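You operate a simulated robot arm through the tools that you are given. There is no shell and no other tool.

The job below is to be done with a simulated two-armed robot. You get a single attempt, and the scene is never put back.

## Task
Fetch the sealed blue tin from the top of the teal dust box and set it on the top of the small pallet. Take the gold block and put it on the top of the store pallet. Turn the gauge knob to on. Take the grey tin from the back of the sieve rack and put it on the shelf of the measuring bench. Put the measuring box on the top of the test bench away in the catch tray. Take the tan block on the top of the test bench and put it away on the top of the gauge bench. The order is free. Set down upright: gold block, tan block.

The check looks at the end state, three seconds after you hand in, the way a careful person would. Anything else that was tipped, shoved, dropped, spilled or broken makes it a failure.

## Robot
Two 6-joint arms with two-finger parallel grippers on one trunk, on a base that moves. Base frame: it is fixed to the floor where the robot stands at the start and does not move with it; the origin is under the middle of the robot, x ahead of it, y to its left, z up; the surface under the hand at the start is at about z = 800. Lengths are in mm, angles in degrees, forces in N, time in s.
The left shoulder is at the start at [280, 185, 980], the right one opposite. With the tool pointing down near the work surface each hand reaches from about 560 to 940 mm from the robot's upright axis, wherever it stands, measured 20 degrees to its own side. Places, roughly: catch tray [-6200, 0, 800]; gauge knob [-8200, -3800, 900]; gold block [-8500, -4250, 1000]; grey tin [-8750, 1250, 750]; measuring box [-7500, 3500, 1000]; sealed blue tin [500, 0, 750]; shelf of the measuring bench [-6200, 400, 300]; tan block [-7250, 3500, 1000]; top of the gauge bench [-8300, -4300, 900]; top of the small pallet (50x19 cm) [-920, 680, 780]; top of the store pallet [-6500, -8000, 700]. Payload 1.57 kg a hand.
The TCP of each hand is the grasp point between the finger pads, 30 mm short of the fingertips. In the tool frame z runs along the fingers and y along their closing line. The gripper opens to 80 mm. The fingers are 17 mm wide and 12 mm thick; the gripper's body (40 by 82 mm) begins 80 mm behind the TCP.
Orientation is that of the tool frame in the base frame, as [roll, pitch, yaw] about the fixed x, y, z axes, in that order (R = Rz(yaw) Ry(pitch) Rx(roll)). With the fingers straight down and closing along the base's y, the tool's x points along the base's -x, its y along +y and its z along -z.

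## Interface
- The arms move only by the tool nudge_tool. It takes "left_increments", "right_increments" or both (then of equal length, played together; a hand with none holds still); each is a list of rows, each a list of 7 numbers: the shift along the tool's x, y, z in units of 500 mm (1.0 is 500 mm), then the turn, a rotation vector about the tool's x, y, z in units of 60 degrees (1.0 is 60 degrees), then the gripper command, from -1 (fully open) to 1 (shut), values between in proportion. In form: [[tx, ty, tz, wx, wy, wz, gripper], ...]. A call has 1 to 20 rows; each row is the pose to reach, as a shift and turn from the pose commanded when the call began, along the tool's axes at that moment. A call with a number of a shift or a turn outside -1 to 1 is refused whole. Each row takes 0.2 s and may step no farther than 50 mm and 8.6 degrees from the row before; otherwise, or with a gripper value out of range, the whole call is refused. A pose out of reach is approached as far as the arm can. The call stops where the force on the tool passes 40 N (or 10 N more than at its start, if that is more) or the arm is blocked; 0.2 s more then pass. Each finger travels about 153 mm/s and halts on what it meets, pressing with about 36 N; the grip force reading is that of the motor and also rises with nothing between the fingers. The clock runs only during rows and for 0.2 s after the last one: add rows that repeat a pose to give the fingers time. It gives the time, the measured TCP pose, the force on the tool (base axes), the opening and the grip force at its end, in the units of the frame above (readings bear some noise), with the torque about the TCP (base axes, N m) and any sound that the robot's microphone picked up.
- Cameras (640 x 400 px; columns grow to the right, rows downward): "scene" is now at [183.6, 71.8, 1412.3]; the picture's right is [0.95, -0.32, 0.00], its down [-0.26, -0.76, -0.60] and it looks along [0.19, 0.57, -0.80] (base axes); focal length 214 px, centre (320, 200). "left" rides on the left gripper at [72, 7, -122] in its tool frame; the picture's right is [-0.09, 1.00, 0.00], its down [-0.84, -0.08, -0.54] and it looks along [-0.54, -0.05, 0.84] (tool axes); focal length 238 px, centre (320, 200). "right" rides on the right gripper at [72, -7, -122] in its tool frame; the picture's right is [0.09, 1.00, 0.00], its down [-0.84, 0.08, -0.54] and it looks along [-0.54, 0.05, 0.84] (tool axes); focal length 238 px, centre (320, 200). There is no depth. A picture from a camera that has moved, and an enlarged one, comes with that camera's place and axes in the base frame and with its lens.
- get_image(camera): a new picture of that camera. The clock stands still meanwhile.
- raise_lower(by): slides the trunk up (or, below 0, down) by that many mm; the arms and the scene camera ride with it, the base frame stays. It gives what a move gives, with no picture.
- drive_base(legs): drives the robot by 1 to 6 legs, each [ahead, turn to the left] in mm and degrees, along the robot's own axes; the way and the turn of a leg run together, so that a leg with both is an arc; at most 1500 mm and 180 degrees a leg. The arms and the cameras ride along, it lands a little off, and it stops where it bumps. It gives what a move gives.
- head_to(pan, tilt): turns the head with the scene camera to pan (to the left, within 86 degrees either way) and tilt (down, from -29 to 69), counted from straight ahead of the robot. It gives what a move gives.
- enlarge(camera, box): a new picture of the part [left, top, right, bottom] of that camera's present view, enlarged. The clock stands still meanwhile.
- job_done(): hands the job in; it is judged then, once.

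Places have to be worked out from the pictures, the camera data and where the tool is seen. Open the grippers and draw the arms clear of the work before you hand the job in, unless the task says otherwise.

The tools are called after ">>>" by a JSON object that holds its "fn" and its "kwargs". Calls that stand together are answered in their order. nudge_tool: Moves the arms, as the interface text tells. Its arguments: {"type":"object","properties":{"left_increments":{"type":"array","items":{"type":"array","items":{"type":"number"}}},"right_increments":{"type":"array","items":{"type":"array","items":{"type":"number"}}}},"required":[]} The other tools are called the same way: raise_lower (by) moves the trunk up or down; drive_base (legs) drives the base; head_to (pan, tilt) turns the head that bears the scene camera; get_image (camera) takes a picture; enlarge (camera, box) takes an enlarged picture of a part of a camera's view; job_done () hands the job in.

At the start:

```text
time_s: 0.0
left_position: [349.2, 491.0, 1066.9]
left_tcp_rot: [-180.0, -0.1, -180.0]
left_wrist_force: [0.4, -0.4, -0.2]
left_wrist_torque: [0.01, 0.01, 0.01]
left_opening: 79.8
left_finger_force: 0.1
right_position: [571.0, 105.8, 1119.4]
right_tcp_rot: [179.9, 0.0, -180.0]
right_wrist_force: [-0.1, 0.1, -0.1]
right_wrist_torque: [-0.04, -0.02, -0.01]
right_opening: 80.1
right_finger_force: 0.1
trunk travel left (down, up): [-675.0, 315.0]
robot x, y, heading: [0.2, 2.8, 0.1]
head pan, tilt (commanded): [71.2, 53.0]
```

scene: 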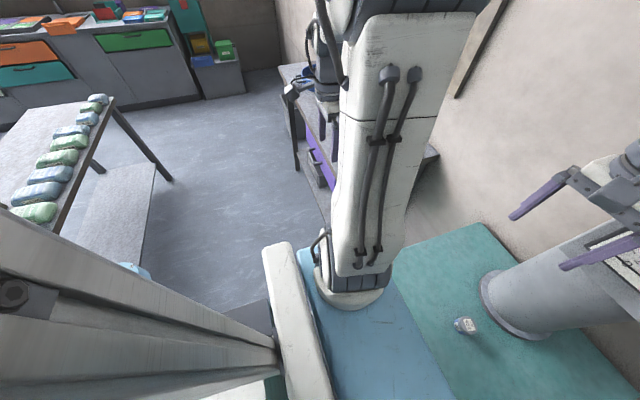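
right: 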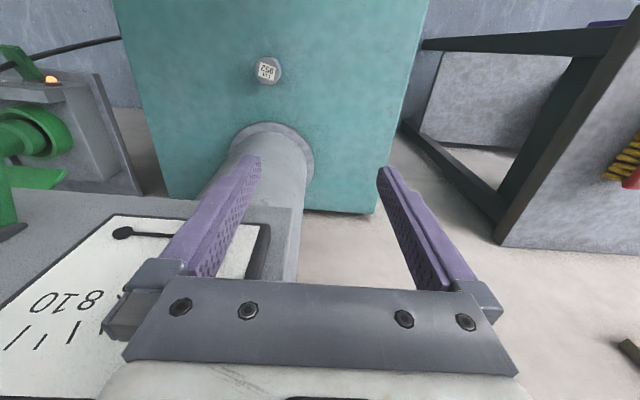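
left: 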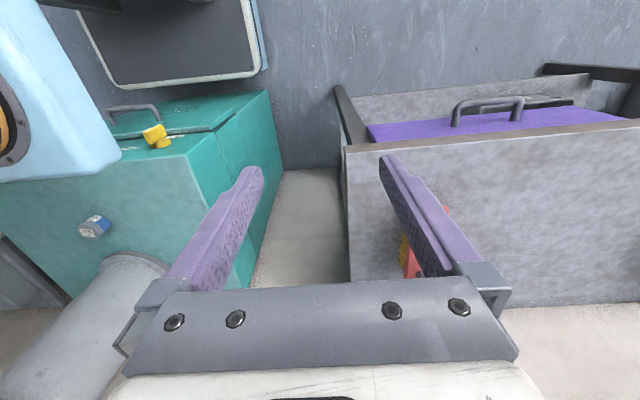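

I start by looking around: turn the head straight ahead and tilt down to see the teal dust box and the blue tin.

>>> {"fn": "head_to", "kwargs": {"pan": 0, "tilt": 50}}

>>> {"fn": "get_image", "kwargs": {"camera": "scene"}}

```text
time_s: 1.4
left_position: [349.6, 491.7, 1064.2]
left_tcp_rot: [-180.0, 0.0, 180.0]
left_wrist_force: [0.1, 0.2, 0.3]
left_wrist_torque: [-0.01, 0.0, 0.0]
left_opening: 80.2
left_finger_force: 0.0
right_position: [570.6, 106.8, 1119.2]
right_tcp_rot: [-179.9, 0.0, -179.9]
right_wrist_force: [0.1, -0.8, -0.8]
right_wrist_torque: [-0.01, 0.0, 0.01]
right_opening: 79.9
right_finger_force: 0.1
trunk travel left (down, up): [-675.0, 315.0]
robot x, y, heading: [2.3, 3.0, 0.1]
head pan, tilt (commanded): [0.0, 50.0]
```

```text
taken
camera scene: at [236.7, 1.7, 1416.2], right [0.0, -1.0, 0.0], down [-0.77, 0.0, -0.64], along [0.64, 0.0, -0.77], focal length 214 px, centre (320, 200)
```

scene: 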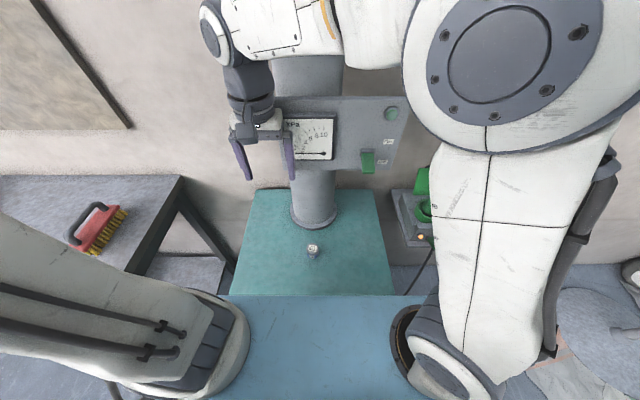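

The scene picture shows the teal box with a small tin ahead of the robot. I zoom on it to learn what it is.

>>> {"fn": "enlarge", "kwargs": {"camera": "scene", "box": [230, 180, 400, 300]}}

>>> {"fn": "get_image", "kwargs": {"camera": "right"}}

>>> {"fn": "get_image", "kwargs": {"camera": "left"}}

```text
3.33 times, centred on (315, 240) of scene
camera zoom: at [236.7, 1.7, 1416.2], right [0.0, -1.0, 0.0], down [-0.77, 0.0, -0.64], along [0.64, 0.0, -0.77], focal length 715 px, centre (337, 67)
```

zoom: 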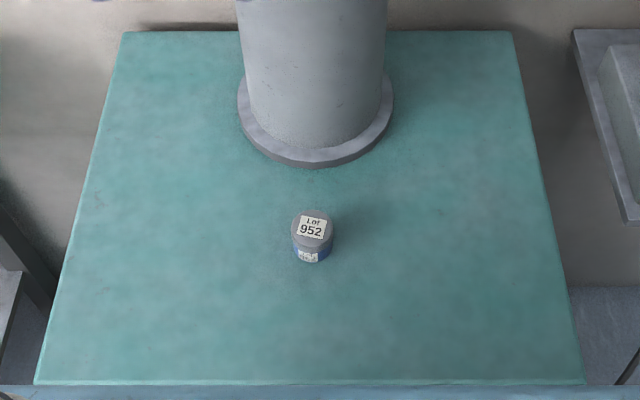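

```text
taken
camera right: at [498.9, 99.7, 1242.5], right [-0.09, 1.0, 0.0], down [0.84, 0.08, 0.54], along [0.54, 0.05, -0.84], focal length 238 px, centre (320, 200)
```

right: 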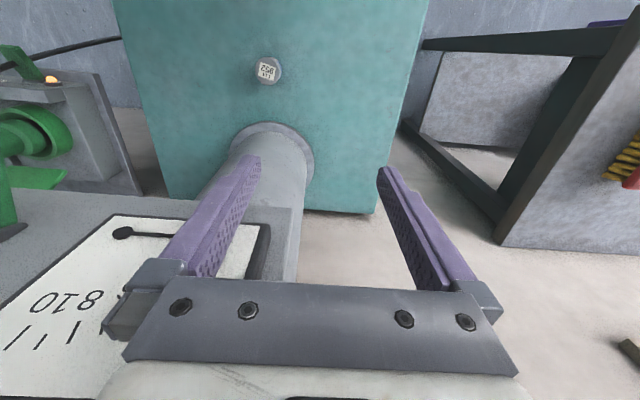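

```text
taken
camera left: at [277.7, 497.5, 1187.0], right [0.09, 1.0, 0.0], down [0.84, -0.08, 0.54], along [0.54, -0.05, -0.84], focal length 238 px, centre (320, 200)
```

left: 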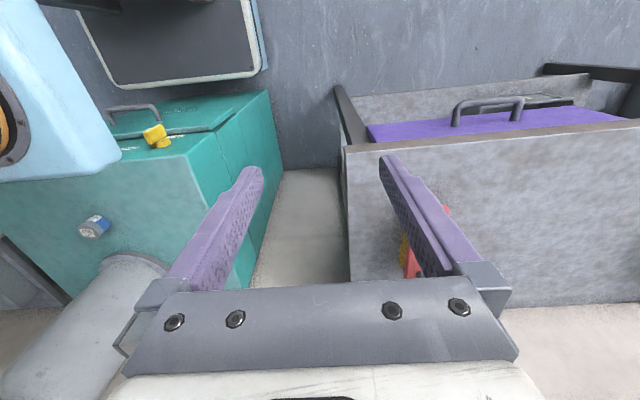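

The tin (dia ≈36 mm, ≈40 mm tall) stands near (536, 22) with the teal top at z≈800. Before acting I survey the surroundings with the head.

>>> {"fn": "head_to", "kwargs": {"pan": 86, "tilt": 20}}

>>> {"fn": "get_image", "kwargs": {"camera": "scene"}}

>>> {"fn": "head_to", "kwargs": {"pan": -60, "tilt": 30}}

>>> {"fn": "get_image", "kwargs": {"camera": "scene"}}

>>> {"fn": "head_to", "kwargs": {"pan": -86, "tilt": 20}}

>>> {"fn": "get_image", "kwargs": {"camera": "scene"}}

```text
time_s: 3.0
left_position: [350.3, 492.0, 1065.9]
left_tcp_rot: [180.0, 0.0, -180.0]
left_wrist_force: [-0.2, 0.3, -0.8]
left_wrist_torque: [-0.04, 0.01, -0.01]
left_opening: 80.1
left_finger_force: 0.0
right_position: [570.8, 105.3, 1119.7]
right_tcp_rot: [179.9, 0.0, 180.0]
right_wrist_force: [0.4, 0.2, 0.2]
right_wrist_torque: [-0.02, 0.01, -0.03]
right_opening: 79.9
right_finger_force: 0.1
trunk travel left (down, up): [-675.0, 315.0]
robot x, y, heading: [-6.7, 0.4, 0.1]
head pan, tilt (commanded): [85.9, 20.0]
```

```text
taken
camera scene: at [166.3, 94.5, 1461.8], right [1.0, -0.07, 0.0], down [-0.02, -0.34, -0.94], along [0.07, 0.94, -0.34], focal length 214 px, centre (320, 200)
```

scene: 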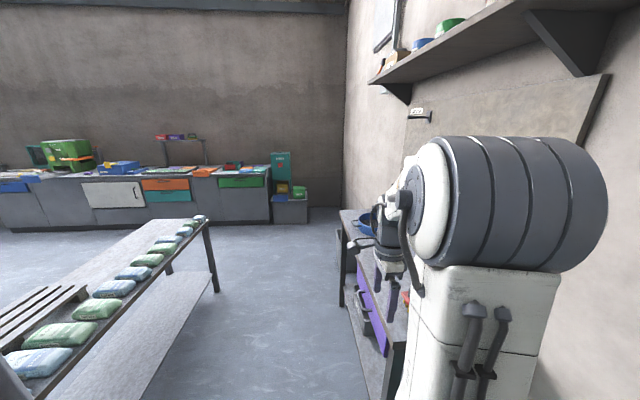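

```text
time_s: 5.3
left_position: [350.7, 490.3, 1065.3]
left_tcp_rot: [-179.9, 0.0, -180.0]
left_wrist_force: [0.1, 0.7, 0.0]
left_wrist_torque: [-0.03, -0.01, -0.01]
left_opening: 80.1
left_finger_force: 0.1
right_position: [570.3, 106.2, 1120.6]
right_tcp_rot: [180.0, 0.0, 179.9]
right_wrist_force: [-0.5, -0.4, -0.2]
right_wrist_torque: [0.01, -0.02, 0.01]
right_opening: 80.2
right_finger_force: 0.0
trunk travel left (down, up): [-675.0, 315.0]
robot x, y, heading: [4.0, -2.6, -0.1]
head pan, tilt (commanded): [-60.0, 30.0]
```

```text
taken
camera scene: at [205.0, -76.7, 1445.7], right [-0.87, -0.5, 0.0], down [-0.25, 0.43, -0.87], along [0.43, -0.75, -0.5], focal length 214 px, centre (320, 200)
```

scene: 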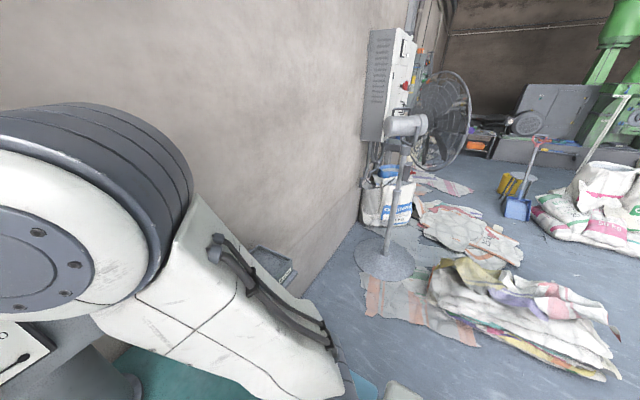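

```text
time_s: 6.2
left_position: [349.3, 490.9, 1064.8]
left_tcp_rot: [180.0, 0.0, -179.9]
left_wrist_force: [0.9, -0.3, 0.8]
left_wrist_torque: [0.0, 0.01, 0.0]
left_opening: 79.9
left_finger_force: 0.0
right_position: [570.7, 105.3, 1120.1]
right_tcp_rot: [-180.0, 0.1, -180.0]
right_wrist_force: [-0.5, -0.5, 0.8]
right_wrist_torque: [-0.02, 0.01, -0.01]
right_opening: 80.0
right_finger_force: 0.1
trunk travel left (down, up): [-675.0, 315.0]
robot x, y, heading: [3.1, -1.6, 0.1]
head pan, tilt (commanded): [-85.9, 20.0]
```

```text
taken
camera scene: at [166.4, -91.3, 1461.8], right [-1.0, -0.07, 0.0], down [-0.02, 0.34, -0.94], along [0.07, -0.94, -0.34], focal length 214 px, centre (320, 200)
```

scene: 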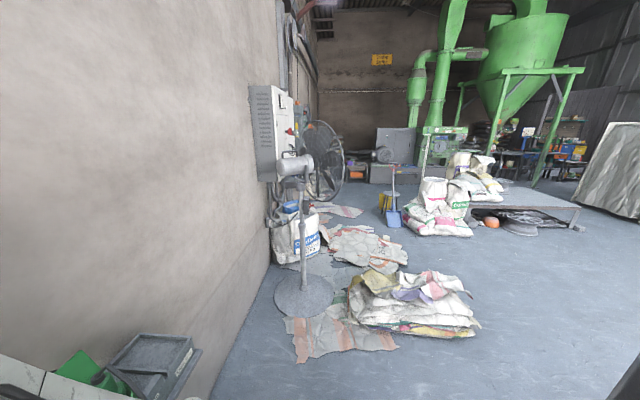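

The small pallet stands on the table to the left (bags along its edge), the wall is ahead. I back away about 160 mm from the teal box so the tin comes into comfortable reach.

>>> {"fn": "drive_base", "kwargs": {"legs": [[-160, 0]]}}

>>> {"fn": "head_to", "kwargs": {"pan": 0, "tilt": 45}}

>>> {"fn": "get_image", "kwargs": {"camera": "scene"}}

>>> {"fn": "get_image", "kwargs": {"camera": "left"}}

```text
time_s: 7.7
left_position: [189.1, 490.1, 1063.4]
left_tcp_rot: [180.0, 0.0, 179.9]
left_wrist_force: [0.3, -0.3, 0.0]
left_wrist_torque: [-0.01, 0.03, 0.01]
left_opening: 79.8
left_finger_force: 0.2
right_position: [408.8, 105.4, 1119.9]
right_tcp_rot: [179.9, 0.0, 180.0]
right_wrist_force: [0.7, -0.1, -0.4]
right_wrist_torque: [0.01, 0.01, 0.0]
right_opening: 79.9
right_finger_force: 0.0
trunk travel left (down, up): [-675.0, 315.0]
robot x, y, heading: [-163.0, -2.8, -0.0]
head pan, tilt (commanded): [-85.9, 20.0]
```

```text
time_s: 9.2
left_position: [188.8, 491.5, 1065.9]
left_tcp_rot: [180.0, -0.1, 179.9]
left_wrist_force: [0.0, 0.2, -0.6]
left_wrist_torque: [-0.02, -0.04, -0.03]
left_opening: 79.8
left_finger_force: 0.0
right_position: [409.1, 105.5, 1119.7]
right_tcp_rot: [-179.9, 0.0, 180.0]
right_wrist_force: [-0.4, 1.4, -0.7]
right_wrist_torque: [0.03, 0.02, 0.02]
right_opening: 80.1
right_finger_force: 0.0
trunk travel left (down, up): [-675.0, 315.0]
robot x, y, heading: [-158.7, 3.8, 0.2]
head pan, tilt (commanded): [0.0, 45.0]
```

```text
taken
camera scene: at [79.2, 1.5, 1423.1], right [0.0, -1.0, 0.0], down [-0.71, 0.0, -0.71], along [0.71, 0.0, -0.71], focal length 214 px, centre (320, 200)
```

scene: 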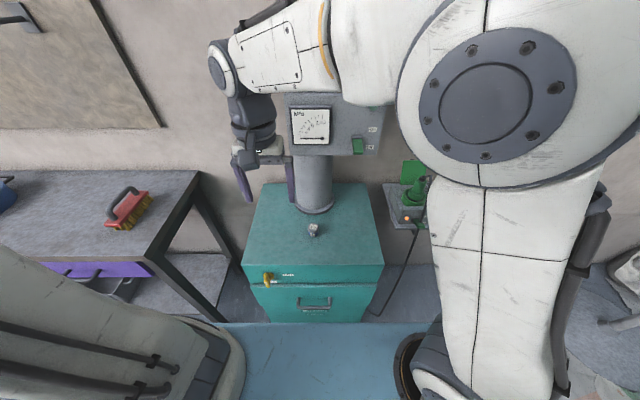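

```text
taken
camera left: at [116.2, 497.4, 1187.0], right [0.09, 1.0, 0.0], down [0.84, -0.08, 0.54], along [0.54, -0.05, -0.84], focal length 238 px, centre (320, 200)
```

left: 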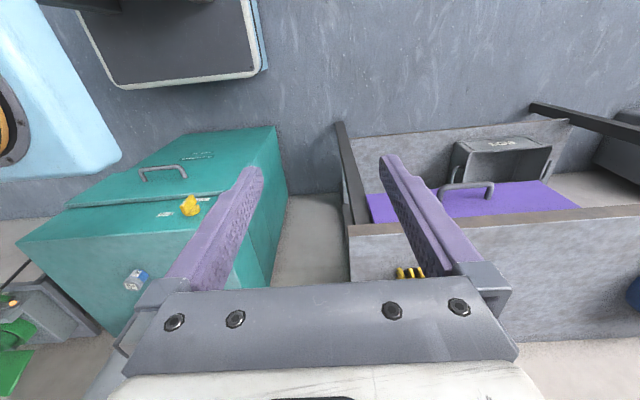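

The right hand is nearest; a 25° lean back of the hand keeps the wrist away from the gauge panel behind the tin. I bring it above the tin with the gripper open.

>>> {"fn": "nudge_tool", "kwargs": {"right_increments": [[-0.037, -0.028, 0.055, 0, -0.0695, 0, -1], [-0.074, -0.056, 0.11, 0, -0.139, 0, -1], [-0.111, -0.0835, 0.165, 0, -0.2085, 0, -1], [-0.148, -0.111, 0.22, 0, -0.278, 0, -1], [-0.185, -0.139, 0.275, 0, -0.347, 0, -1], [-0.222, -0.167, 0.33, 0, -0.4167, 0, -1], [-0.222, -0.167, 0.33, 0, -0.4167, 0, -1]]}}

>>> {"fn": "get_image", "kwargs": {"camera": "right"}}

>>> {"fn": "get_image", "kwargs": {"camera": "scene"}}

```text
time_s: 10.8
left_position: [189.7, 491.8, 1066.1]
left_tcp_rot: [-179.9, 0.0, 180.0]
left_wrist_force: [-1.0, -0.8, 1.1]
left_wrist_torque: [0.0, 0.03, 0.0]
left_opening: 80.1
left_finger_force: 0.2
right_position: [518.9, 21.8, 953.1]
right_tcp_rot: [179.9, 25.0, 179.9]
right_wrist_force: [1.0, 0.5, 0.2]
right_wrist_torque: [-0.03, 0.03, 0.03]
right_opening: 80.1
right_finger_force: 0.1
trunk travel left (down, up): [-675.0, 315.0]
robot x, y, heading: [-161.2, 0.4, 0.0]
head pan, tilt (commanded): [0.0, 45.0]
```

```text
taken
camera right: at [402.6, 15.2, 1034.6], right [-0.08, 1.0, -0.04], down [0.53, 0.08, 0.85], along [0.84, 0.05, -0.53], focal length 238 px, centre (320, 200)
```

right: 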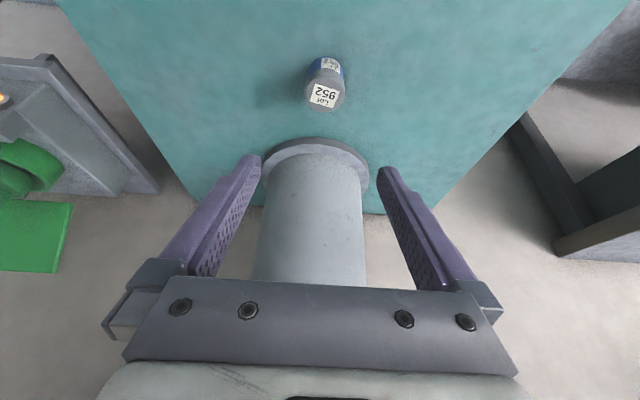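

```text
taken
camera scene: at [79.3, 1.5, 1423.1], right [0.0, -1.0, 0.0], down [-0.71, 0.0, -0.71], along [0.71, 0.0, -0.71], focal length 214 px, centre (320, 200)
```

scene: 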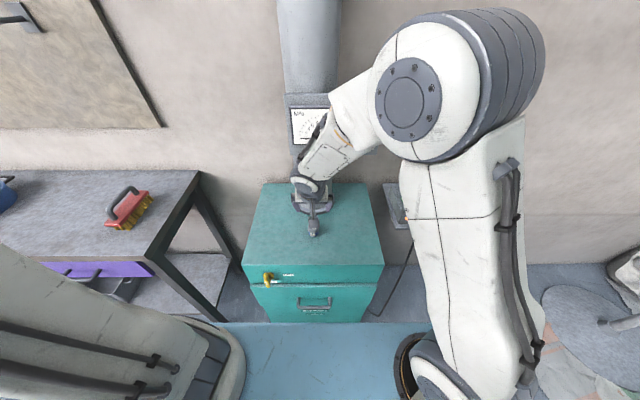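

The tin's axis is at about (533.5, 21). I descend around it with fingers open (TCP z≈834, tips ≈4 mm over the top).

>>> {"fn": "nudge_tool", "kwargs": {"right_increments": [[0.021, -0.0005, 0.0567, 0, 0, 0, -1], [0.0423, -0.001, 0.1133, 0, 0, 0, -1], [0.0635, -0.0014, 0.17, 0, 0, 0, -1], [0.0846, -0.0018, 0.2266, 0, 0, 0, -1], [0.0846, -0.0018, 0.2266, 0, 0, 0, -1]]}}

>>> {"fn": "get_image", "kwargs": {"camera": "right"}}

```text
time_s: 12.1
left_position: [188.5, 492.1, 1065.4]
left_tcp_rot: [-180.0, 0.0, 180.0]
left_wrist_force: [-0.7, -0.9, -0.7]
left_wrist_torque: [0.0, -0.01, 0.01]
left_opening: 79.9
left_finger_force: 0.1
right_position: [529.4, 23.3, 834.2]
right_tcp_rot: [-180.0, 25.0, 180.0]
right_wrist_force: [0.3, -0.6, -0.6]
right_wrist_torque: [-0.03, 0.01, 0.02]
right_opening: 79.9
right_finger_force: 0.1
trunk travel left (down, up): [-675.0, 315.0]
robot x, y, heading: [-167.3, -0.9, -0.1]
head pan, tilt (commanded): [0.0, 45.0]
```

```text
taken
camera right: at [412.2, 17.3, 914.8], right [-0.08, 1.0, -0.04], down [0.53, 0.08, 0.84], along [0.84, 0.05, -0.53], focal length 238 px, centre (320, 200)
```

right: 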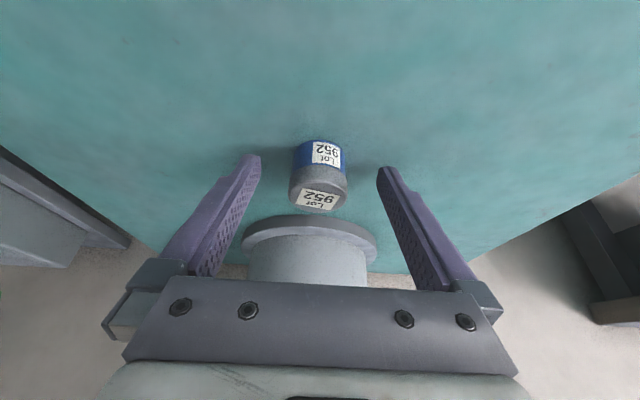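

The tin sits between the fingers. Close the right gripper.

>>> {"fn": "nudge_tool", "kwargs": {"right_increments": [[0, 0, 0, 0, 0, 0, 0], [0, 0, 0, 0, 0, 0, 0.5], [0, 0, 0, 0, 0, 0, 1], [0, 0, 0, 0, 0, 0, 1], [0, 0, 0, 0, 0, 0, 1]]}}

>>> {"fn": "get_image", "kwargs": {"camera": "right"}}

```text
time_s: 13.2
left_position: [188.0, 491.2, 1064.9]
left_tcp_rot: [-179.9, 0.0, 179.9]
left_wrist_force: [-0.2, -0.1, 0.2]
left_wrist_torque: [0.02, 0.01, -0.03]
left_opening: 80.1
left_finger_force: 0.0
right_position: [527.4, 23.2, 835.0]
right_tcp_rot: [-180.0, 25.1, -180.0]
right_wrist_force: [0.7, 0.1, 1.1]
right_wrist_torque: [0.01, 0.04, -0.03]
right_opening: 35.9
right_finger_force: 35.9
trunk travel left (down, up): [-675.0, 315.0]
robot x, y, heading: [-161.1, -0.4, -0.0]
head pan, tilt (commanded): [0.0, 45.0]
```

```text
taken
camera right: at [412.1, 17.3, 915.1], right [-0.08, 1.0, -0.04], down [0.53, 0.08, 0.84], along [0.84, 0.05, -0.53], focal length 238 px, centre (320, 200)
```

right: 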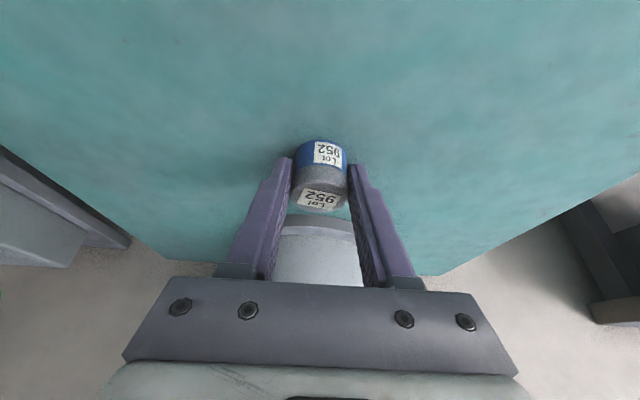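

Grip holds at 36 mm. Lift the tin straight up 170 mm and then retract it toward the robot.

>>> {"fn": "nudge_tool", "kwargs": {"right_increments": [[-0.036, 0, -0.077, 0, 0, 0, 1], [-0.072, 0, -0.154, 0, 0, 0, 1], [-0.108, 0, -0.231, 0, 0, 0, 1], [-0.144, 0, -0.308, 0, 0, 0, 1], [-0.07, 0, -0.343, 0, 0, 0, 1], [0.0, 0, -0.376, 0, 0, 0, 1], [0.06, 0, -0.404, 0, 0, 0, 1], [0.06, 0, -0.404, 0, 0, 0, 1]]}}

>>> {"fn": "get_image", "kwargs": {"camera": "right"}}

>>> {"fn": "head_to", "kwargs": {"pan": 86, "tilt": 50}}

>>> {"fn": "get_image", "kwargs": {"camera": "scene"}}

```text
time_s: 15.1
left_position: [187.9, 489.9, 1065.8]
left_tcp_rot: [179.9, 0.0, 180.0]
left_wrist_force: [0.6, 0.3, 0.2]
left_wrist_torque: [-0.01, 0.03, 0.01]
left_opening: 79.9
left_finger_force: 0.0
right_position: [415.0, 21.5, 1004.4]
right_tcp_rot: [180.0, 25.0, 179.9]
right_wrist_force: [-0.7, -0.1, -1.1]
right_wrist_torque: [0.05, 0.01, -0.02]
right_opening: 35.9
right_finger_force: 36.1
trunk travel left (down, up): [-675.0, 315.0]
robot x, y, heading: [-161.2, 1.8, 0.1]
head pan, tilt (commanded): [0.0, 45.0]
```

```text
taken
camera right: at [298.4, 15.1, 1085.0], right [-0.08, 1.0, -0.04], down [0.53, 0.08, 0.84], along [0.84, 0.05, -0.53], focal length 238 px, centre (320, 200)
```

right: 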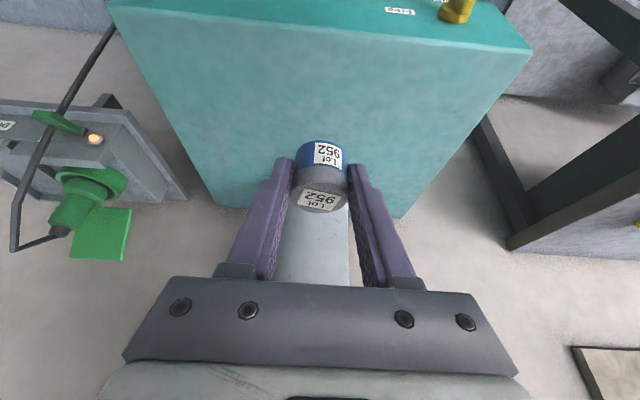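

```text
time_s: 16.6
left_position: [189.2, 491.3, 1065.4]
left_tcp_rot: [179.9, 0.0, 179.9]
left_wrist_force: [0.3, -0.1, 0.2]
left_wrist_torque: [-0.01, 0.02, 0.0]
left_opening: 79.7
left_finger_force: 0.0
right_position: [415.1, 20.4, 1004.7]
right_tcp_rot: [-180.0, 25.1, -180.0]
right_wrist_force: [-0.3, -0.2, -1.5]
right_wrist_torque: [0.0, 0.02, -0.02]
right_opening: 35.8
right_finger_force: 35.9
trunk travel left (down, up): [-675.0, 315.0]
robot x, y, heading: [-163.7, 5.8, -0.1]
head pan, tilt (commanded): [85.9, 50.0]
```

```text
taken
camera scene: at [3.5, 78.4, 1416.2], right [1.0, -0.07, 0.0], down [-0.06, -0.76, -0.64], along [0.05, 0.64, -0.77], focal length 214 px, centre (320, 200)
```

scene: 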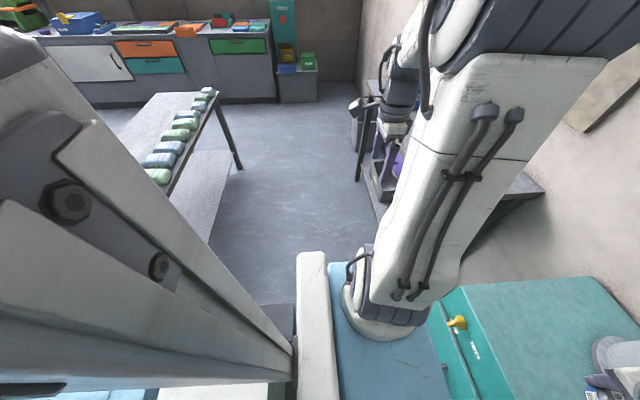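

The tin is held clear. I turn the robot right 90° in place (free floor there) so that I can look over what lies behind and around.

>>> {"fn": "drive_base", "kwargs": {"legs": [[0, -90]]}}

>>> {"fn": "head_to", "kwargs": {"pan": -80, "tilt": 20}}

>>> {"fn": "get_image", "kwargs": {"camera": "scene"}}

>>> {"fn": "head_to", "kwargs": {"pan": -30, "tilt": 15}}

>>> {"fn": "get_image", "kwargs": {"camera": "scene"}}

```text
time_s: 20.8
left_position: [339.5, -333.9, 1065.6]
left_tcp_rot: [179.9, -0.1, 91.8]
left_wrist_force: [0.3, 0.1, -0.6]
left_wrist_torque: [0.01, 0.0, -0.01]
left_opening: 80.0
left_finger_force: 0.0
right_position: [-121.6, -576.9, 1004.1]
right_tcp_rot: [180.0, 25.0, 91.8]
right_wrist_force: [0.4, -0.1, -1.8]
right_wrist_torque: [0.02, 0.01, -0.01]
right_opening: 35.8
right_finger_force: 36.1
trunk travel left (down, up): [-675.0, 315.0]
robot x, y, heading: [-161.6, 1.5, -88.3]
head pan, tilt (commanded): [85.9, 50.0]
```

```text
time_s: 23.3
left_position: [340.6, -334.0, 1064.8]
left_tcp_rot: [180.0, -0.1, 91.8]
left_wrist_force: [0.5, 0.1, -0.6]
left_wrist_torque: [0.0, -0.01, -0.02]
left_opening: 79.6
left_finger_force: 0.1
right_position: [-122.6, -575.1, 1003.6]
right_tcp_rot: [180.0, 25.0, 91.8]
right_wrist_force: [0.0, 0.1, -0.3]
right_wrist_torque: [0.01, -0.01, 0.03]
right_opening: 35.9
right_finger_force: 36.3
trunk travel left (down, up): [-675.0, 315.0]
robot x, y, heading: [-162.6, 0.9, -88.0]
head pan, tilt (commanded): [-80.0, 20.0]
```

```text
taken
camera scene: at [-248.2, -177.6, 1461.8], right [-0.21, 0.98, 0.0], down [0.33, 0.07, -0.94], along [-0.92, -0.19, -0.34], focal length 214 px, centre (320, 200)
```

scene: 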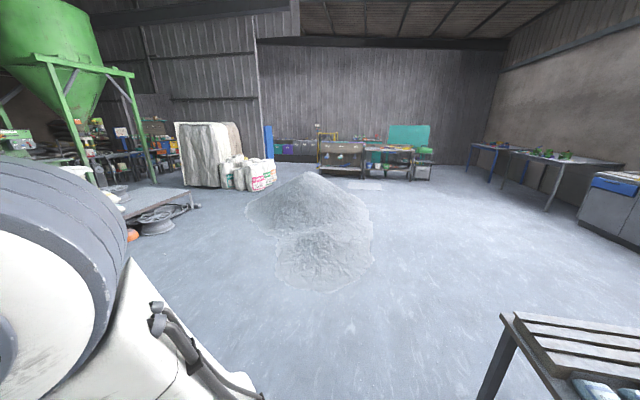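

```text
time_s: 24.5
left_position: [340.5, -334.3, 1064.5]
left_tcp_rot: [-180.0, 0.0, 91.7]
left_wrist_force: [0.0, 0.4, 0.5]
left_wrist_torque: [0.01, -0.02, -0.01]
left_opening: 79.7
left_finger_force: 0.0
right_position: [-122.0, -576.8, 1004.0]
right_tcp_rot: [180.0, 25.0, 91.9]
right_wrist_force: [-0.1, -0.3, -1.4]
right_wrist_torque: [-0.01, 0.01, -0.03]
right_opening: 35.9
right_finger_force: 36.0
trunk travel left (down, up): [-675.0, 315.0]
robot x, y, heading: [-163.6, -1.5, -88.2]
head pan, tilt (commanded): [-30.0, 15.0]
```

```text
taken
camera scene: at [-201.2, -240.8, 1469.9], right [-0.88, 0.47, 0.0], down [0.12, 0.23, -0.97], along [-0.46, -0.85, -0.26], focal length 214 px, centre (320, 200)
```

scene: 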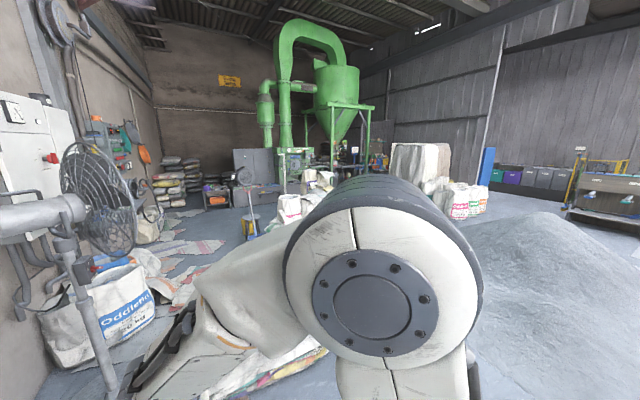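

The small pallet lies on the near end of a narrow table (x −983…−550, y 350…1600), with a powder heap farther out on the floor. I turn to face −x, drive to x≈−900 and then turn to face +y toward the table end.

>>> {"fn": "drive_base", "kwargs": {"legs": [[0, -91.8], [740, 0]]}}

>>> {"fn": "head_to", "kwargs": {"pan": -80, "tilt": 40}}

>>> {"fn": "get_image", "kwargs": {"camera": "scene"}}

```text
time_s: 32.3
left_position: [-1228.7, -530.8, 1064.9]
left_tcp_rot: [179.9, 0.0, 2.2]
left_wrist_force: [0.3, -0.1, 0.1]
left_wrist_torque: [-0.02, -0.02, 0.0]
left_opening: 80.0
left_finger_force: 0.1
right_position: [-1476.0, -70.4, 1004.4]
right_tcp_rot: [-180.0, 25.0, 2.2]
right_wrist_force: [0.6, -0.2, -0.9]
right_wrist_torque: [0.01, -0.02, -0.01]
right_opening: 35.9
right_finger_force: 36.5
trunk travel left (down, up): [-675.0, 315.0]
robot x, y, heading: [-895.7, -25.6, -177.9]
head pan, tilt (commanded): [-30.0, 15.0]
```

```text
time_s: 33.5
left_position: [-1229.3, -530.2, 1065.7]
left_tcp_rot: [180.0, 0.0, 2.3]
left_wrist_force: [0.3, -0.4, -0.3]
left_wrist_torque: [0.01, -0.07, -0.04]
left_opening: 80.0
left_finger_force: 0.1
right_position: [-1474.7, -70.5, 1003.6]
right_tcp_rot: [179.9, 25.1, 2.1]
right_wrist_force: [-0.8, 0.5, -1.4]
right_wrist_torque: [0.02, 0.0, 0.04]
right_opening: 35.8
right_finger_force: 36.3
trunk travel left (down, up): [-675.0, 315.0]
robot x, y, heading: [-895.7, -26.4, -177.7]
head pan, tilt (commanded): [-80.0, 40.0]
```

```text
taken
camera scene: at [-1077.1, 51.7, 1430.4], right [0.98, 0.21, 0.0], down [0.14, -0.63, -0.77], along [-0.16, 0.75, -0.64], focal length 214 px, centre (320, 200)
```

scene: 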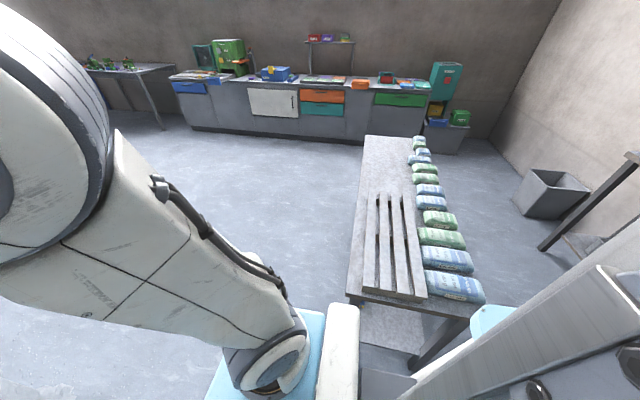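

Pallet spans about x −1010…−815, y 410…920. I reverse slightly away from the table while turning to face it (+y).

>>> {"fn": "drive_base", "kwargs": {"legs": [[0, -47], [-110, 0], [0, -45]]}}

>>> {"fn": "head_to", "kwargs": {"pan": 0, "tilt": 45}}

>>> {"fn": "get_image", "kwargs": {"camera": "scene"}}

>>> {"fn": "get_image", "kwargs": {"camera": "right"}}

```text
time_s: 38.9
left_position: [-1313.0, 246.5, 1065.4]
left_tcp_rot: [180.0, -0.1, -90.1]
left_wrist_force: [-0.6, -0.3, -0.1]
left_wrist_torque: [0.0, 0.01, 0.03]
left_opening: 80.1
left_finger_force: 0.0
right_position: [-842.2, 473.1, 1004.4]
right_tcp_rot: [180.0, 25.0, -90.2]
right_wrist_force: [-0.5, -0.6, -0.1]
right_wrist_torque: [0.02, -0.01, 0.01]
right_opening: 36.1
right_finger_force: 35.9
trunk travel left (down, up): [-675.0, 315.0]
robot x, y, heading: [-823.2, -104.8, 89.9]
head pan, tilt (commanded): [-80.0, 40.0]
```

```text
time_s: 40.5
left_position: [-1313.3, 244.7, 1065.2]
left_tcp_rot: [180.0, -0.1, -90.2]
left_wrist_force: [-0.3, 0.1, 0.6]
left_wrist_torque: [-0.03, 0.02, -0.04]
left_opening: 80.1
left_finger_force: 0.0
right_position: [-843.0, 472.5, 1003.8]
right_tcp_rot: [-180.0, 24.9, -90.1]
right_wrist_force: [0.8, -0.7, -0.7]
right_wrist_torque: [-0.01, 0.01, -0.01]
right_opening: 35.9
right_finger_force: 36.0
trunk travel left (down, up): [-675.0, 315.0]
robot x, y, heading: [-821.7, -104.3, 89.7]
head pan, tilt (commanded): [0.0, 45.0]
```

```text
taken
camera scene: at [-821.6, 138.1, 1423.1], right [1.0, 0.0, 0.0], down [0.0, -0.71, -0.71], along [0.0, 0.71, -0.71], focal length 214 px, centre (320, 200)
```

scene: 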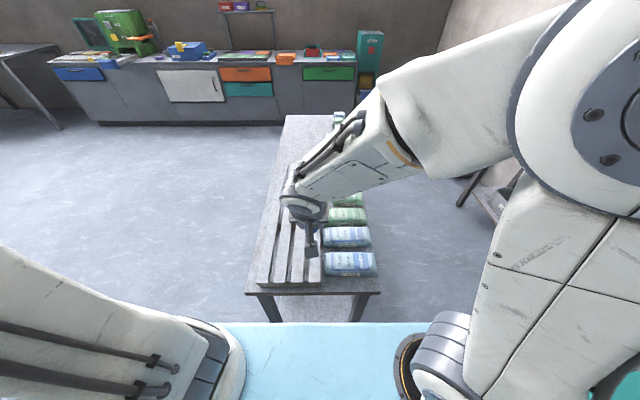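

```text
taken
camera right: at [-836.0, 356.2, 1084.9], right [-1.0, -0.08, -0.04], down [-0.08, 0.53, 0.84], along [-0.05, 0.84, -0.53], focal length 238 px, centre (320, 200)
```

right: 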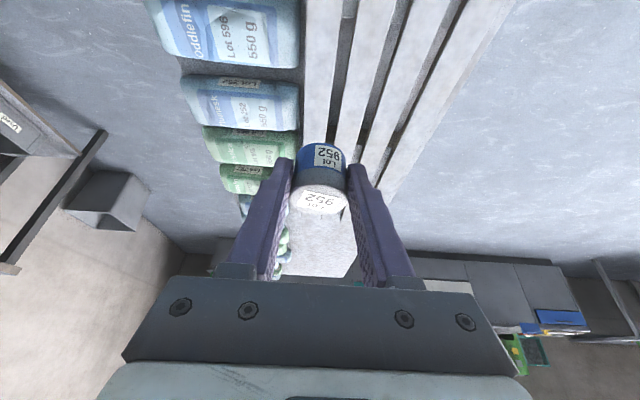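

The slatted pallet is right ahead under the tin. I enlarge the view to locate the slats for setting the tin.

>>> {"fn": "enlarge", "kwargs": {"camera": "scene", "box": [230, 150, 390, 300]}}

>>> {"fn": "enlarge", "kwargs": {"camera": "right", "box": [250, 0, 530, 180]}}

```text
2.67 times, centred on (310, 225) of scene
camera zoom: at [-821.6, 138.1, 1423.1], right [1.0, 0.0, 0.0], down [0.0, -0.71, -0.71], along [0.0, 0.71, -0.71], focal length 572 px, centre (347, 133)
```

zoom: 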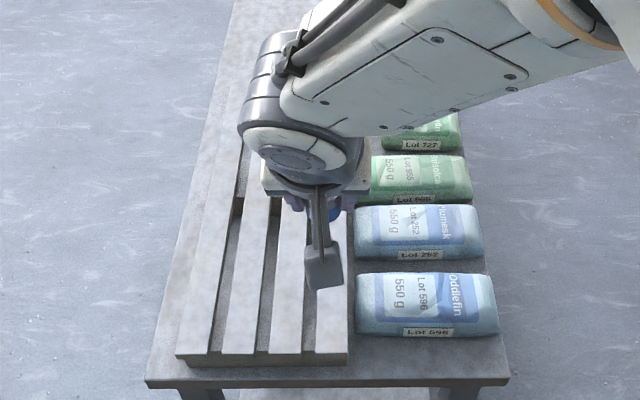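

```text
2.22 times, centred on (390, 90) of right
camera zoom: at [-836.0, 356.2, 1084.9], right [-1.0, -0.08, -0.04], down [-0.08, 0.53, 0.84], along [-0.05, 0.84, -0.53], focal length 530 px, centre (164, 444)
```

zoom: 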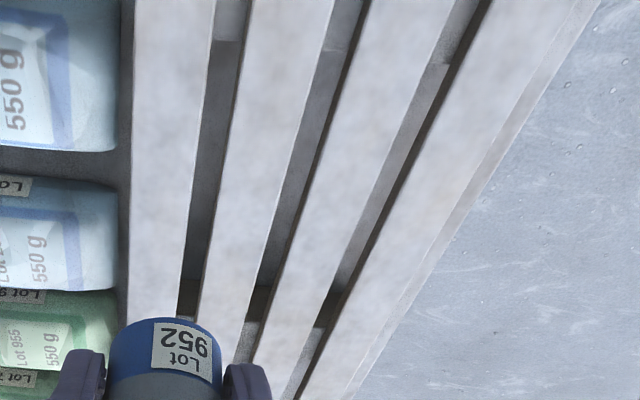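

Slats are ~34 mm wide (centres ≈ −997, −944, −891, −839). I move the tin above the third slat at about (−893, 560), z ≈ 880.

>>> {"fn": "nudge_tool", "kwargs": {"right_increments": [[-0.011, 0.025, 0.074, 0, 0, 0, 1], [-0.0227, 0.05, 0.147, 0, 0, 0, 1], [-0.034, 0.076, 0.221, 0, 0, 0, 1], [-0.0454, 0.101, 0.295, 0, 0, 0, 1], [-0.0454, 0.101, 0.295, 0, 0, 0, 1]]}}

>>> {"fn": "get_image", "kwargs": {"camera": "right"}}

>>> {"fn": "enlarge", "kwargs": {"camera": "scene", "box": [230, 150, 390, 300]}}

```text
time_s: 41.6
left_position: [-1312.3, 247.1, 1064.7]
left_tcp_rot: [-180.0, 0.0, -90.0]
left_wrist_force: [-0.1, 0.0, -0.2]
left_wrist_torque: [-0.04, -0.02, 0.0]
left_opening: 80.2
left_finger_force: 0.2
right_position: [-891.5, 555.1, 878.5]
right_tcp_rot: [180.0, 25.0, -90.1]
right_wrist_force: [0.5, -0.2, -1.0]
right_wrist_torque: [0.01, -0.02, 0.01]
right_opening: 36.1
right_finger_force: 36.5
trunk travel left (down, up): [-675.0, 315.0]
robot x, y, heading: [-826.6, -108.5, 89.6]
head pan, tilt (commanded): [0.0, 45.0]
```

```text
taken
camera right: at [-885.1, 438.8, 959.1], right [-1.0, -0.08, -0.04], down [-0.08, 0.53, 0.84], along [-0.05, 0.84, -0.53], focal length 238 px, centre (320, 200)
```

right: 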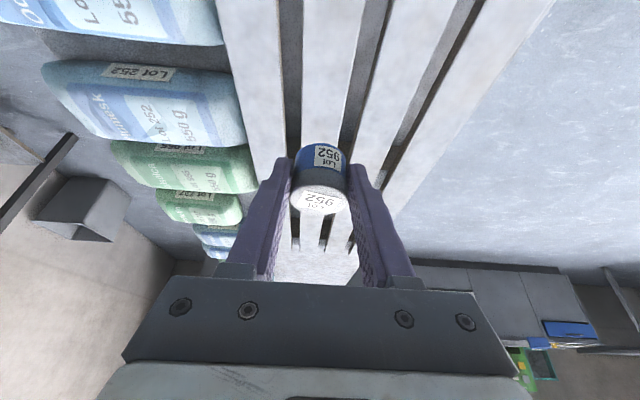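

```text
2.67 times, centred on (310, 225) of scene
camera zoom: at [-821.7, 138.3, 1423.1], right [1.0, 0.0, 0.0], down [0.0, -0.71, -0.71], along [0.0, 0.71, -0.71], focal length 572 px, centre (347, 133)
```

zoom: 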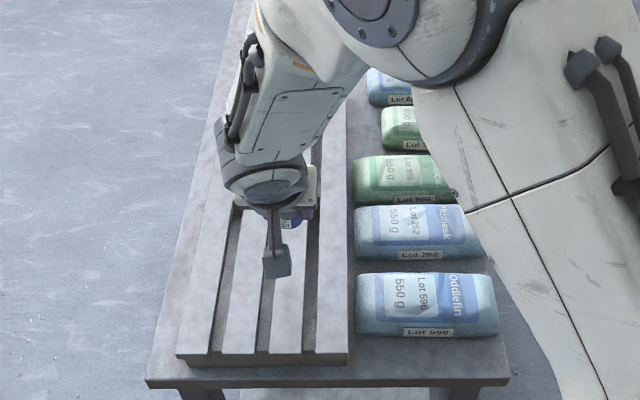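

The tin is right over the third slat. Lower 47 mm first, then feel for contact in small steps.

>>> {"fn": "nudge_tool", "kwargs": {"right_increments": [[0.02, 0, 0.043, 0, 0, 0, 1], [0.04, 0, 0.0852, 0, 0, 0, 1], [0.04, 0, 0.0852, 0, 0, 0, 1]]}}

>>> {"fn": "enlarge", "kwargs": {"camera": "right", "box": [240, 80, 400, 230]}}

```text
time_s: 42.5
left_position: [-1313.1, 246.2, 1064.8]
left_tcp_rot: [179.9, 0.1, -90.1]
left_wrist_force: [0.8, -0.4, 0.0]
left_wrist_torque: [-0.02, -0.01, -0.01]
left_opening: 79.8
left_finger_force: 0.0
right_position: [-891.9, 557.3, 832.4]
right_tcp_rot: [-180.0, 25.0, -90.0]
right_wrist_force: [0.7, 0.6, -1.4]
right_wrist_torque: [0.01, -0.01, -0.02]
right_opening: 35.8
right_finger_force: 35.9
trunk travel left (down, up): [-675.0, 315.0]
robot x, y, heading: [-824.7, -104.4, 89.8]
head pan, tilt (commanded): [0.0, 45.0]
```

```text
2.67 times, centred on (320, 155) of right
camera zoom: at [-885.8, 439.9, 912.9], right [-1.0, -0.08, -0.04], down [-0.08, 0.53, 0.84], along [-0.05, 0.84, -0.53], focal length 636 px, centre (320, 320)
```

zoom: 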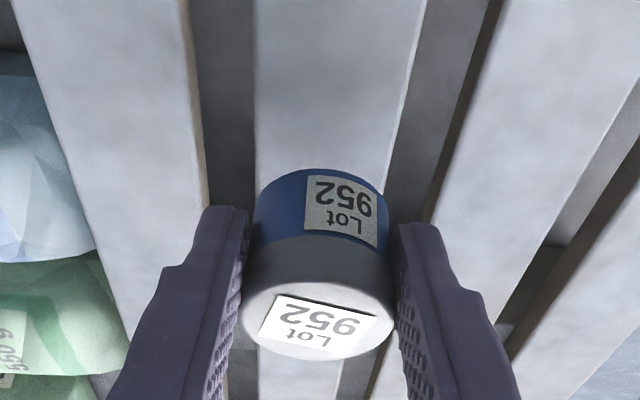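

Continue down by 8 mm.

>>> {"fn": "nudge_tool", "kwargs": {"right_increments": [[0.0034, 0, 0.00725, 0, 0, 0, 1], [0.0068, 0, 0.0145, 0, 0, 0, 1], [0.0068, 0, 0.0145, 0, 0, 0, 1]]}}

```text
time_s: 43.2
left_position: [-1312.8, 245.5, 1065.2]
left_tcp_rot: [179.9, -0.1, -90.1]
left_wrist_force: [0.5, 0.2, 0.1]
left_wrist_torque: [-0.01, -0.02, 0.02]
left_opening: 80.1
left_finger_force: 0.1
right_position: [-893.5, 555.4, 823.0]
right_tcp_rot: [-180.0, 25.0, -90.2]
right_wrist_force: [0.6, -0.3, -0.6]
right_wrist_torque: [0.01, 0.0, -0.02]
right_opening: 36.0
right_finger_force: 35.9
trunk travel left (down, up): [-675.0, 315.0]
robot x, y, heading: [-824.3, -101.8, 89.7]
head pan, tilt (commanded): [0.0, 45.0]
```

No contact yet; a further 4 mm in two steps.

>>> {"fn": "nudge_tool", "kwargs": {"right_increments": [[0.0017, 0, 0.0036, 0, 0, 0, 1], [0.0034, 0, 0.00725, 0, 0, 0, 1], [0.0034, 0, 0.00725, 0, 0, 0, 1]]}}

>>> {"fn": "enlarge", "kwargs": {"camera": "right", "box": [240, 80, 400, 230]}}

```text
time_s: 44.0
left_position: [-1312.5, 246.7, 1065.8]
left_tcp_rot: [-180.0, 0.1, -90.1]
left_wrist_force: [-0.1, -0.2, -0.3]
left_wrist_torque: [-0.02, 0.0, 0.01]
left_opening: 79.8
left_finger_force: 0.1
right_position: [-892.5, 556.3, 819.8]
right_tcp_rot: [180.0, 25.1, -90.1]
right_wrist_force: [-0.6, 0.2, -0.5]
right_wrist_torque: [0.0, 0.02, -0.03]
right_opening: 36.1
right_finger_force: 36.3
trunk travel left (down, up): [-675.0, 315.0]
robot x, y, heading: [-822.1, -102.1, 89.6]
head pan, tilt (commanded): [0.0, 45.0]
```

```text
2.67 times, centred on (320, 155) of right
camera zoom: at [-886.1, 439.2, 901.0], right [-1.0, -0.08, -0.04], down [-0.08, 0.53, 0.84], along [-0.05, 0.84, -0.53], focal length 636 px, centre (320, 320)
```

zoom: 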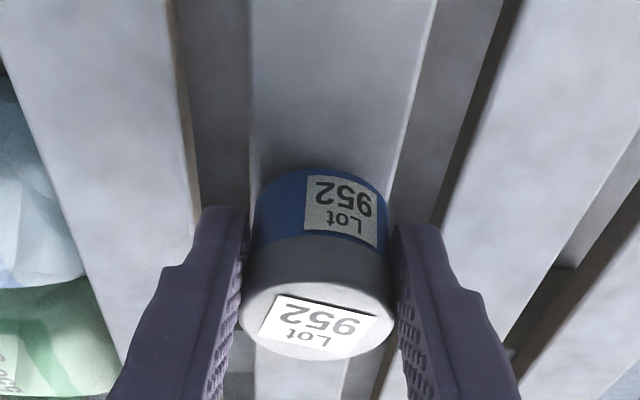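

Still free (bottom ≈786). Continue down in 2 mm rows, up to 6 mm.

>>> {"fn": "nudge_tool", "kwargs": {"right_increments": [[0.0017, 0, 0.0036, 0, 0, 0, 1], [0.0034, 0, 0.00725, 0, 0, 0, 1], [0.0034, 0, 0.00725, 0, 0, 0, 1]]}}

```text
time_s: 44.9
left_position: [-1313.1, 245.6, 1065.8]
left_tcp_rot: [179.9, 0.0, -90.1]
left_wrist_force: [1.2, -0.4, 0.0]
left_wrist_torque: [0.02, -0.03, -0.02]
left_opening: 79.9
left_finger_force: 0.0
right_position: [-892.6, 554.9, 815.8]
right_tcp_rot: [179.9, 25.0, -90.1]
right_wrist_force: [-0.2, -0.6, -0.6]
right_wrist_torque: [-0.02, -0.01, 0.02]
right_opening: 36.2
right_finger_force: 36.2
trunk travel left (down, up): [-675.0, 315.0]
robot x, y, heading: [-822.6, -106.7, 89.8]
head pan, tilt (commanded): [0.0, 45.0]
```

No force yet; two more 2 mm steps.

>>> {"fn": "nudge_tool", "kwargs": {"right_increments": [[0.0017, 0, 0.0036, 0, 0, 0, 1], [0.0034, 0, 0.00725, 0, 0, 0, 1], [0.0034, 0, 0.00725, 0, 0, 0, 1]]}}

>>> {"fn": "get_image", "kwargs": {"camera": "right"}}

```text
time_s: 45.6
left_position: [-1312.1, 245.3, 1065.5]
left_tcp_rot: [180.0, 0.1, -90.1]
left_wrist_force: [-0.9, -0.3, -0.1]
left_wrist_torque: [0.0, -0.04, 0.07]
left_opening: 80.0
left_finger_force: 0.0
right_position: [-893.9, 554.6, 814.7]
right_tcp_rot: [179.8, 25.2, -90.1]
right_wrist_force: [5.3, -5.8, 22.1]
right_wrist_torque: [-0.2, -0.29, -0.05]
right_opening: 35.9
right_finger_force: 36.2
trunk travel left (down, up): [-675.0, 315.0]
robot x, y, heading: [-824.5, -102.8, 90.0]
head pan, tilt (commanded): [0.0, 45.0]
```

```text
taken
camera right: at [-886.2, 439.1, 895.2], right [-1.0, -0.08, -0.04], down [-0.08, 0.53, 0.85], along [-0.05, 0.85, -0.53], focal length 238 px, centre (320, 200)
```

right: 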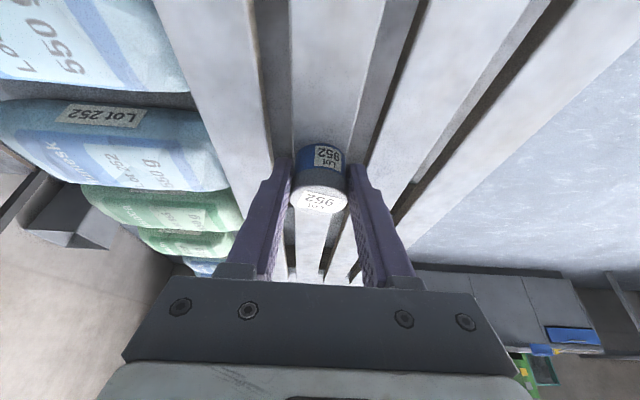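

Contact is felt (22 N up) at TCP z≈814.7. I relieve 1.5 mm and open the fingers gently.

>>> {"fn": "nudge_tool", "kwargs": {"right_increments": [[-0.0013, 0, -0.0027, 0, 0, 0, 1], [-0.0013, 0, -0.0027, 0, 0, 0, 1]]}}

>>> {"fn": "nudge_tool", "kwargs": {"right_increments": [[0, 0, 0, 0, 0, 0, 0], [0, 0, 0, 0, 0, 0, -0.4], [0, 0, 0, 0, 0, 0, -0.6], [0, 0, 0, 0, 0, 0, -0.6]]}}

>>> {"fn": "get_image", "kwargs": {"camera": "right"}}

```text
time_s: 46.2
left_position: [-1313.4, 245.6, 1065.7]
left_tcp_rot: [-179.9, -0.1, -90.1]
left_wrist_force: [0.0, -0.8, -0.5]
left_wrist_torque: [0.0, -0.01, 0.0]
left_opening: 80.0
left_finger_force: 0.1
right_position: [-891.6, 556.3, 815.6]
right_tcp_rot: [-180.0, 25.1, -90.1]
right_wrist_force: [-0.4, 2.6, 10.3]
right_wrist_torque: [0.1, -0.1, 0.01]
right_opening: 35.9
right_finger_force: 36.0
trunk travel left (down, up): [-675.0, 315.0]
robot x, y, heading: [-823.4, -104.6, 89.7]
head pan, tilt (commanded): [0.0, 45.0]
```

```text
time_s: 47.2
left_position: [-1312.9, 246.0, 1065.0]
left_tcp_rot: [-180.0, 0.0, -90.1]
left_wrist_force: [-0.4, 0.8, 0.5]
left_wrist_torque: [0.0, -0.01, 0.01]
left_opening: 79.9
left_finger_force: 0.0
right_position: [-893.1, 555.7, 815.2]
right_tcp_rot: [-179.9, 24.9, -90.1]
right_wrist_force: [-0.4, -0.1, 0.2]
right_wrist_torque: [0.0, -0.02, 0.02]
right_opening: 64.0
right_finger_force: 0.1
trunk travel left (down, up): [-675.0, 315.0]
robot x, y, heading: [-821.3, -105.4, 89.9]
head pan, tilt (commanded): [0.0, 45.0]
```

```text
taken
camera right: at [-885.9, 439.4, 895.5], right [-1.0, -0.08, -0.04], down [-0.08, 0.53, 0.84], along [-0.05, 0.84, -0.53], focal length 238 px, centre (320, 200)
```

right: 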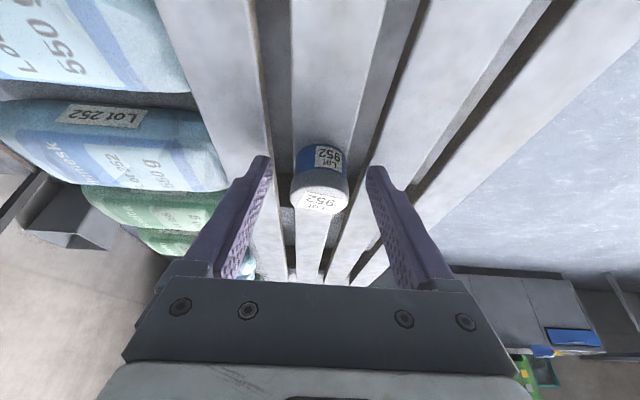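

The tin stands on the slat, fingers clear. I rise straight up 190 mm and pull back.

>>> {"fn": "nudge_tool", "kwargs": {"right_increments": [[-0.04, 0, -0.086, 0, 0, 0, -0.6], [-0.08, 0, -0.172, 0, 0, 0, -0.6], [-0.12, 0, -0.258, 0, 0, 0, -0.6], [-0.16, 0, -0.344, 0, 0, 0, -0.6], [-0.088, 0, -0.378, 0, 0, 0, -0.6], [-0.016, 0, -0.412, 0, 0, 0, -0.6], [0.056, 0, -0.446, 0, 0, 0, -0.6], [0.056, 0, -0.446, 0, 0, 0, -0.6]]}}

>>> {"fn": "get_image", "kwargs": {"camera": "scene"}}

>>> {"fn": "get_image", "kwargs": {"camera": "right"}}

```text
time_s: 49.0
left_position: [-1312.8, 245.3, 1065.8]
left_tcp_rot: [180.0, 0.0, -90.1]
left_wrist_force: [0.0, 0.3, -1.0]
left_wrist_torque: [0.04, 0.03, -0.03]
left_opening: 80.0
left_finger_force: 0.0
right_position: [-893.3, 436.2, 1004.2]
right_tcp_rot: [180.0, 25.0, -90.1]
right_wrist_force: [0.5, -0.3, -0.2]
right_wrist_torque: [0.0, -0.01, -0.03]
right_opening: 64.2
right_finger_force: 0.0
trunk travel left (down, up): [-675.0, 315.0]
robot x, y, heading: [-822.9, -99.2, 89.9]
head pan, tilt (commanded): [0.0, 45.0]
```

```text
taken
camera scene: at [-821.5, 138.0, 1423.2], right [1.0, 0.0, 0.0], down [0.0, -0.71, -0.71], along [0.0, 0.71, -0.71], focal length 214 px, centre (320, 200)
```

scene: 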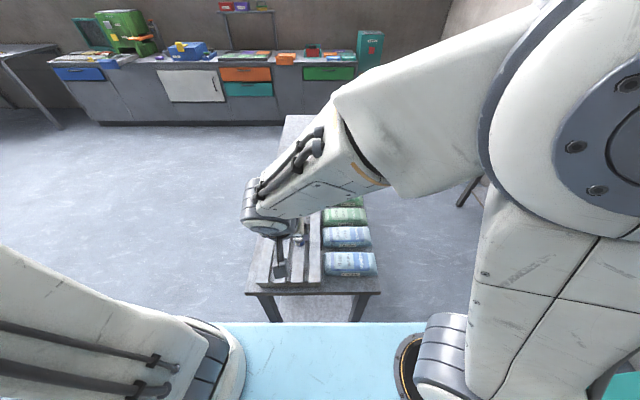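

```text
taken
camera right: at [-885.6, 319.5, 1086.2], right [-1.0, -0.08, -0.04], down [-0.08, 0.53, 0.84], along [-0.05, 0.84, -0.53], focal length 238 px, centre (320, 200)
```

right: 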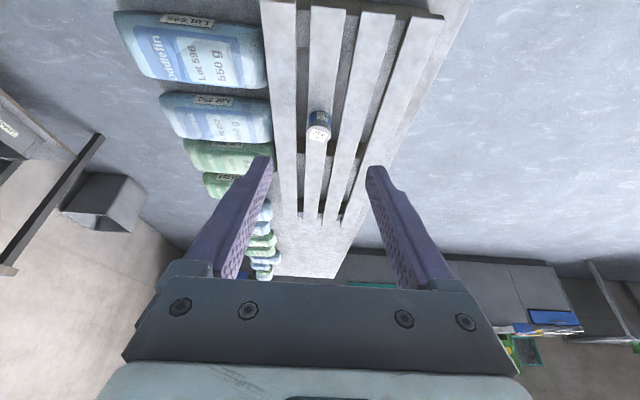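

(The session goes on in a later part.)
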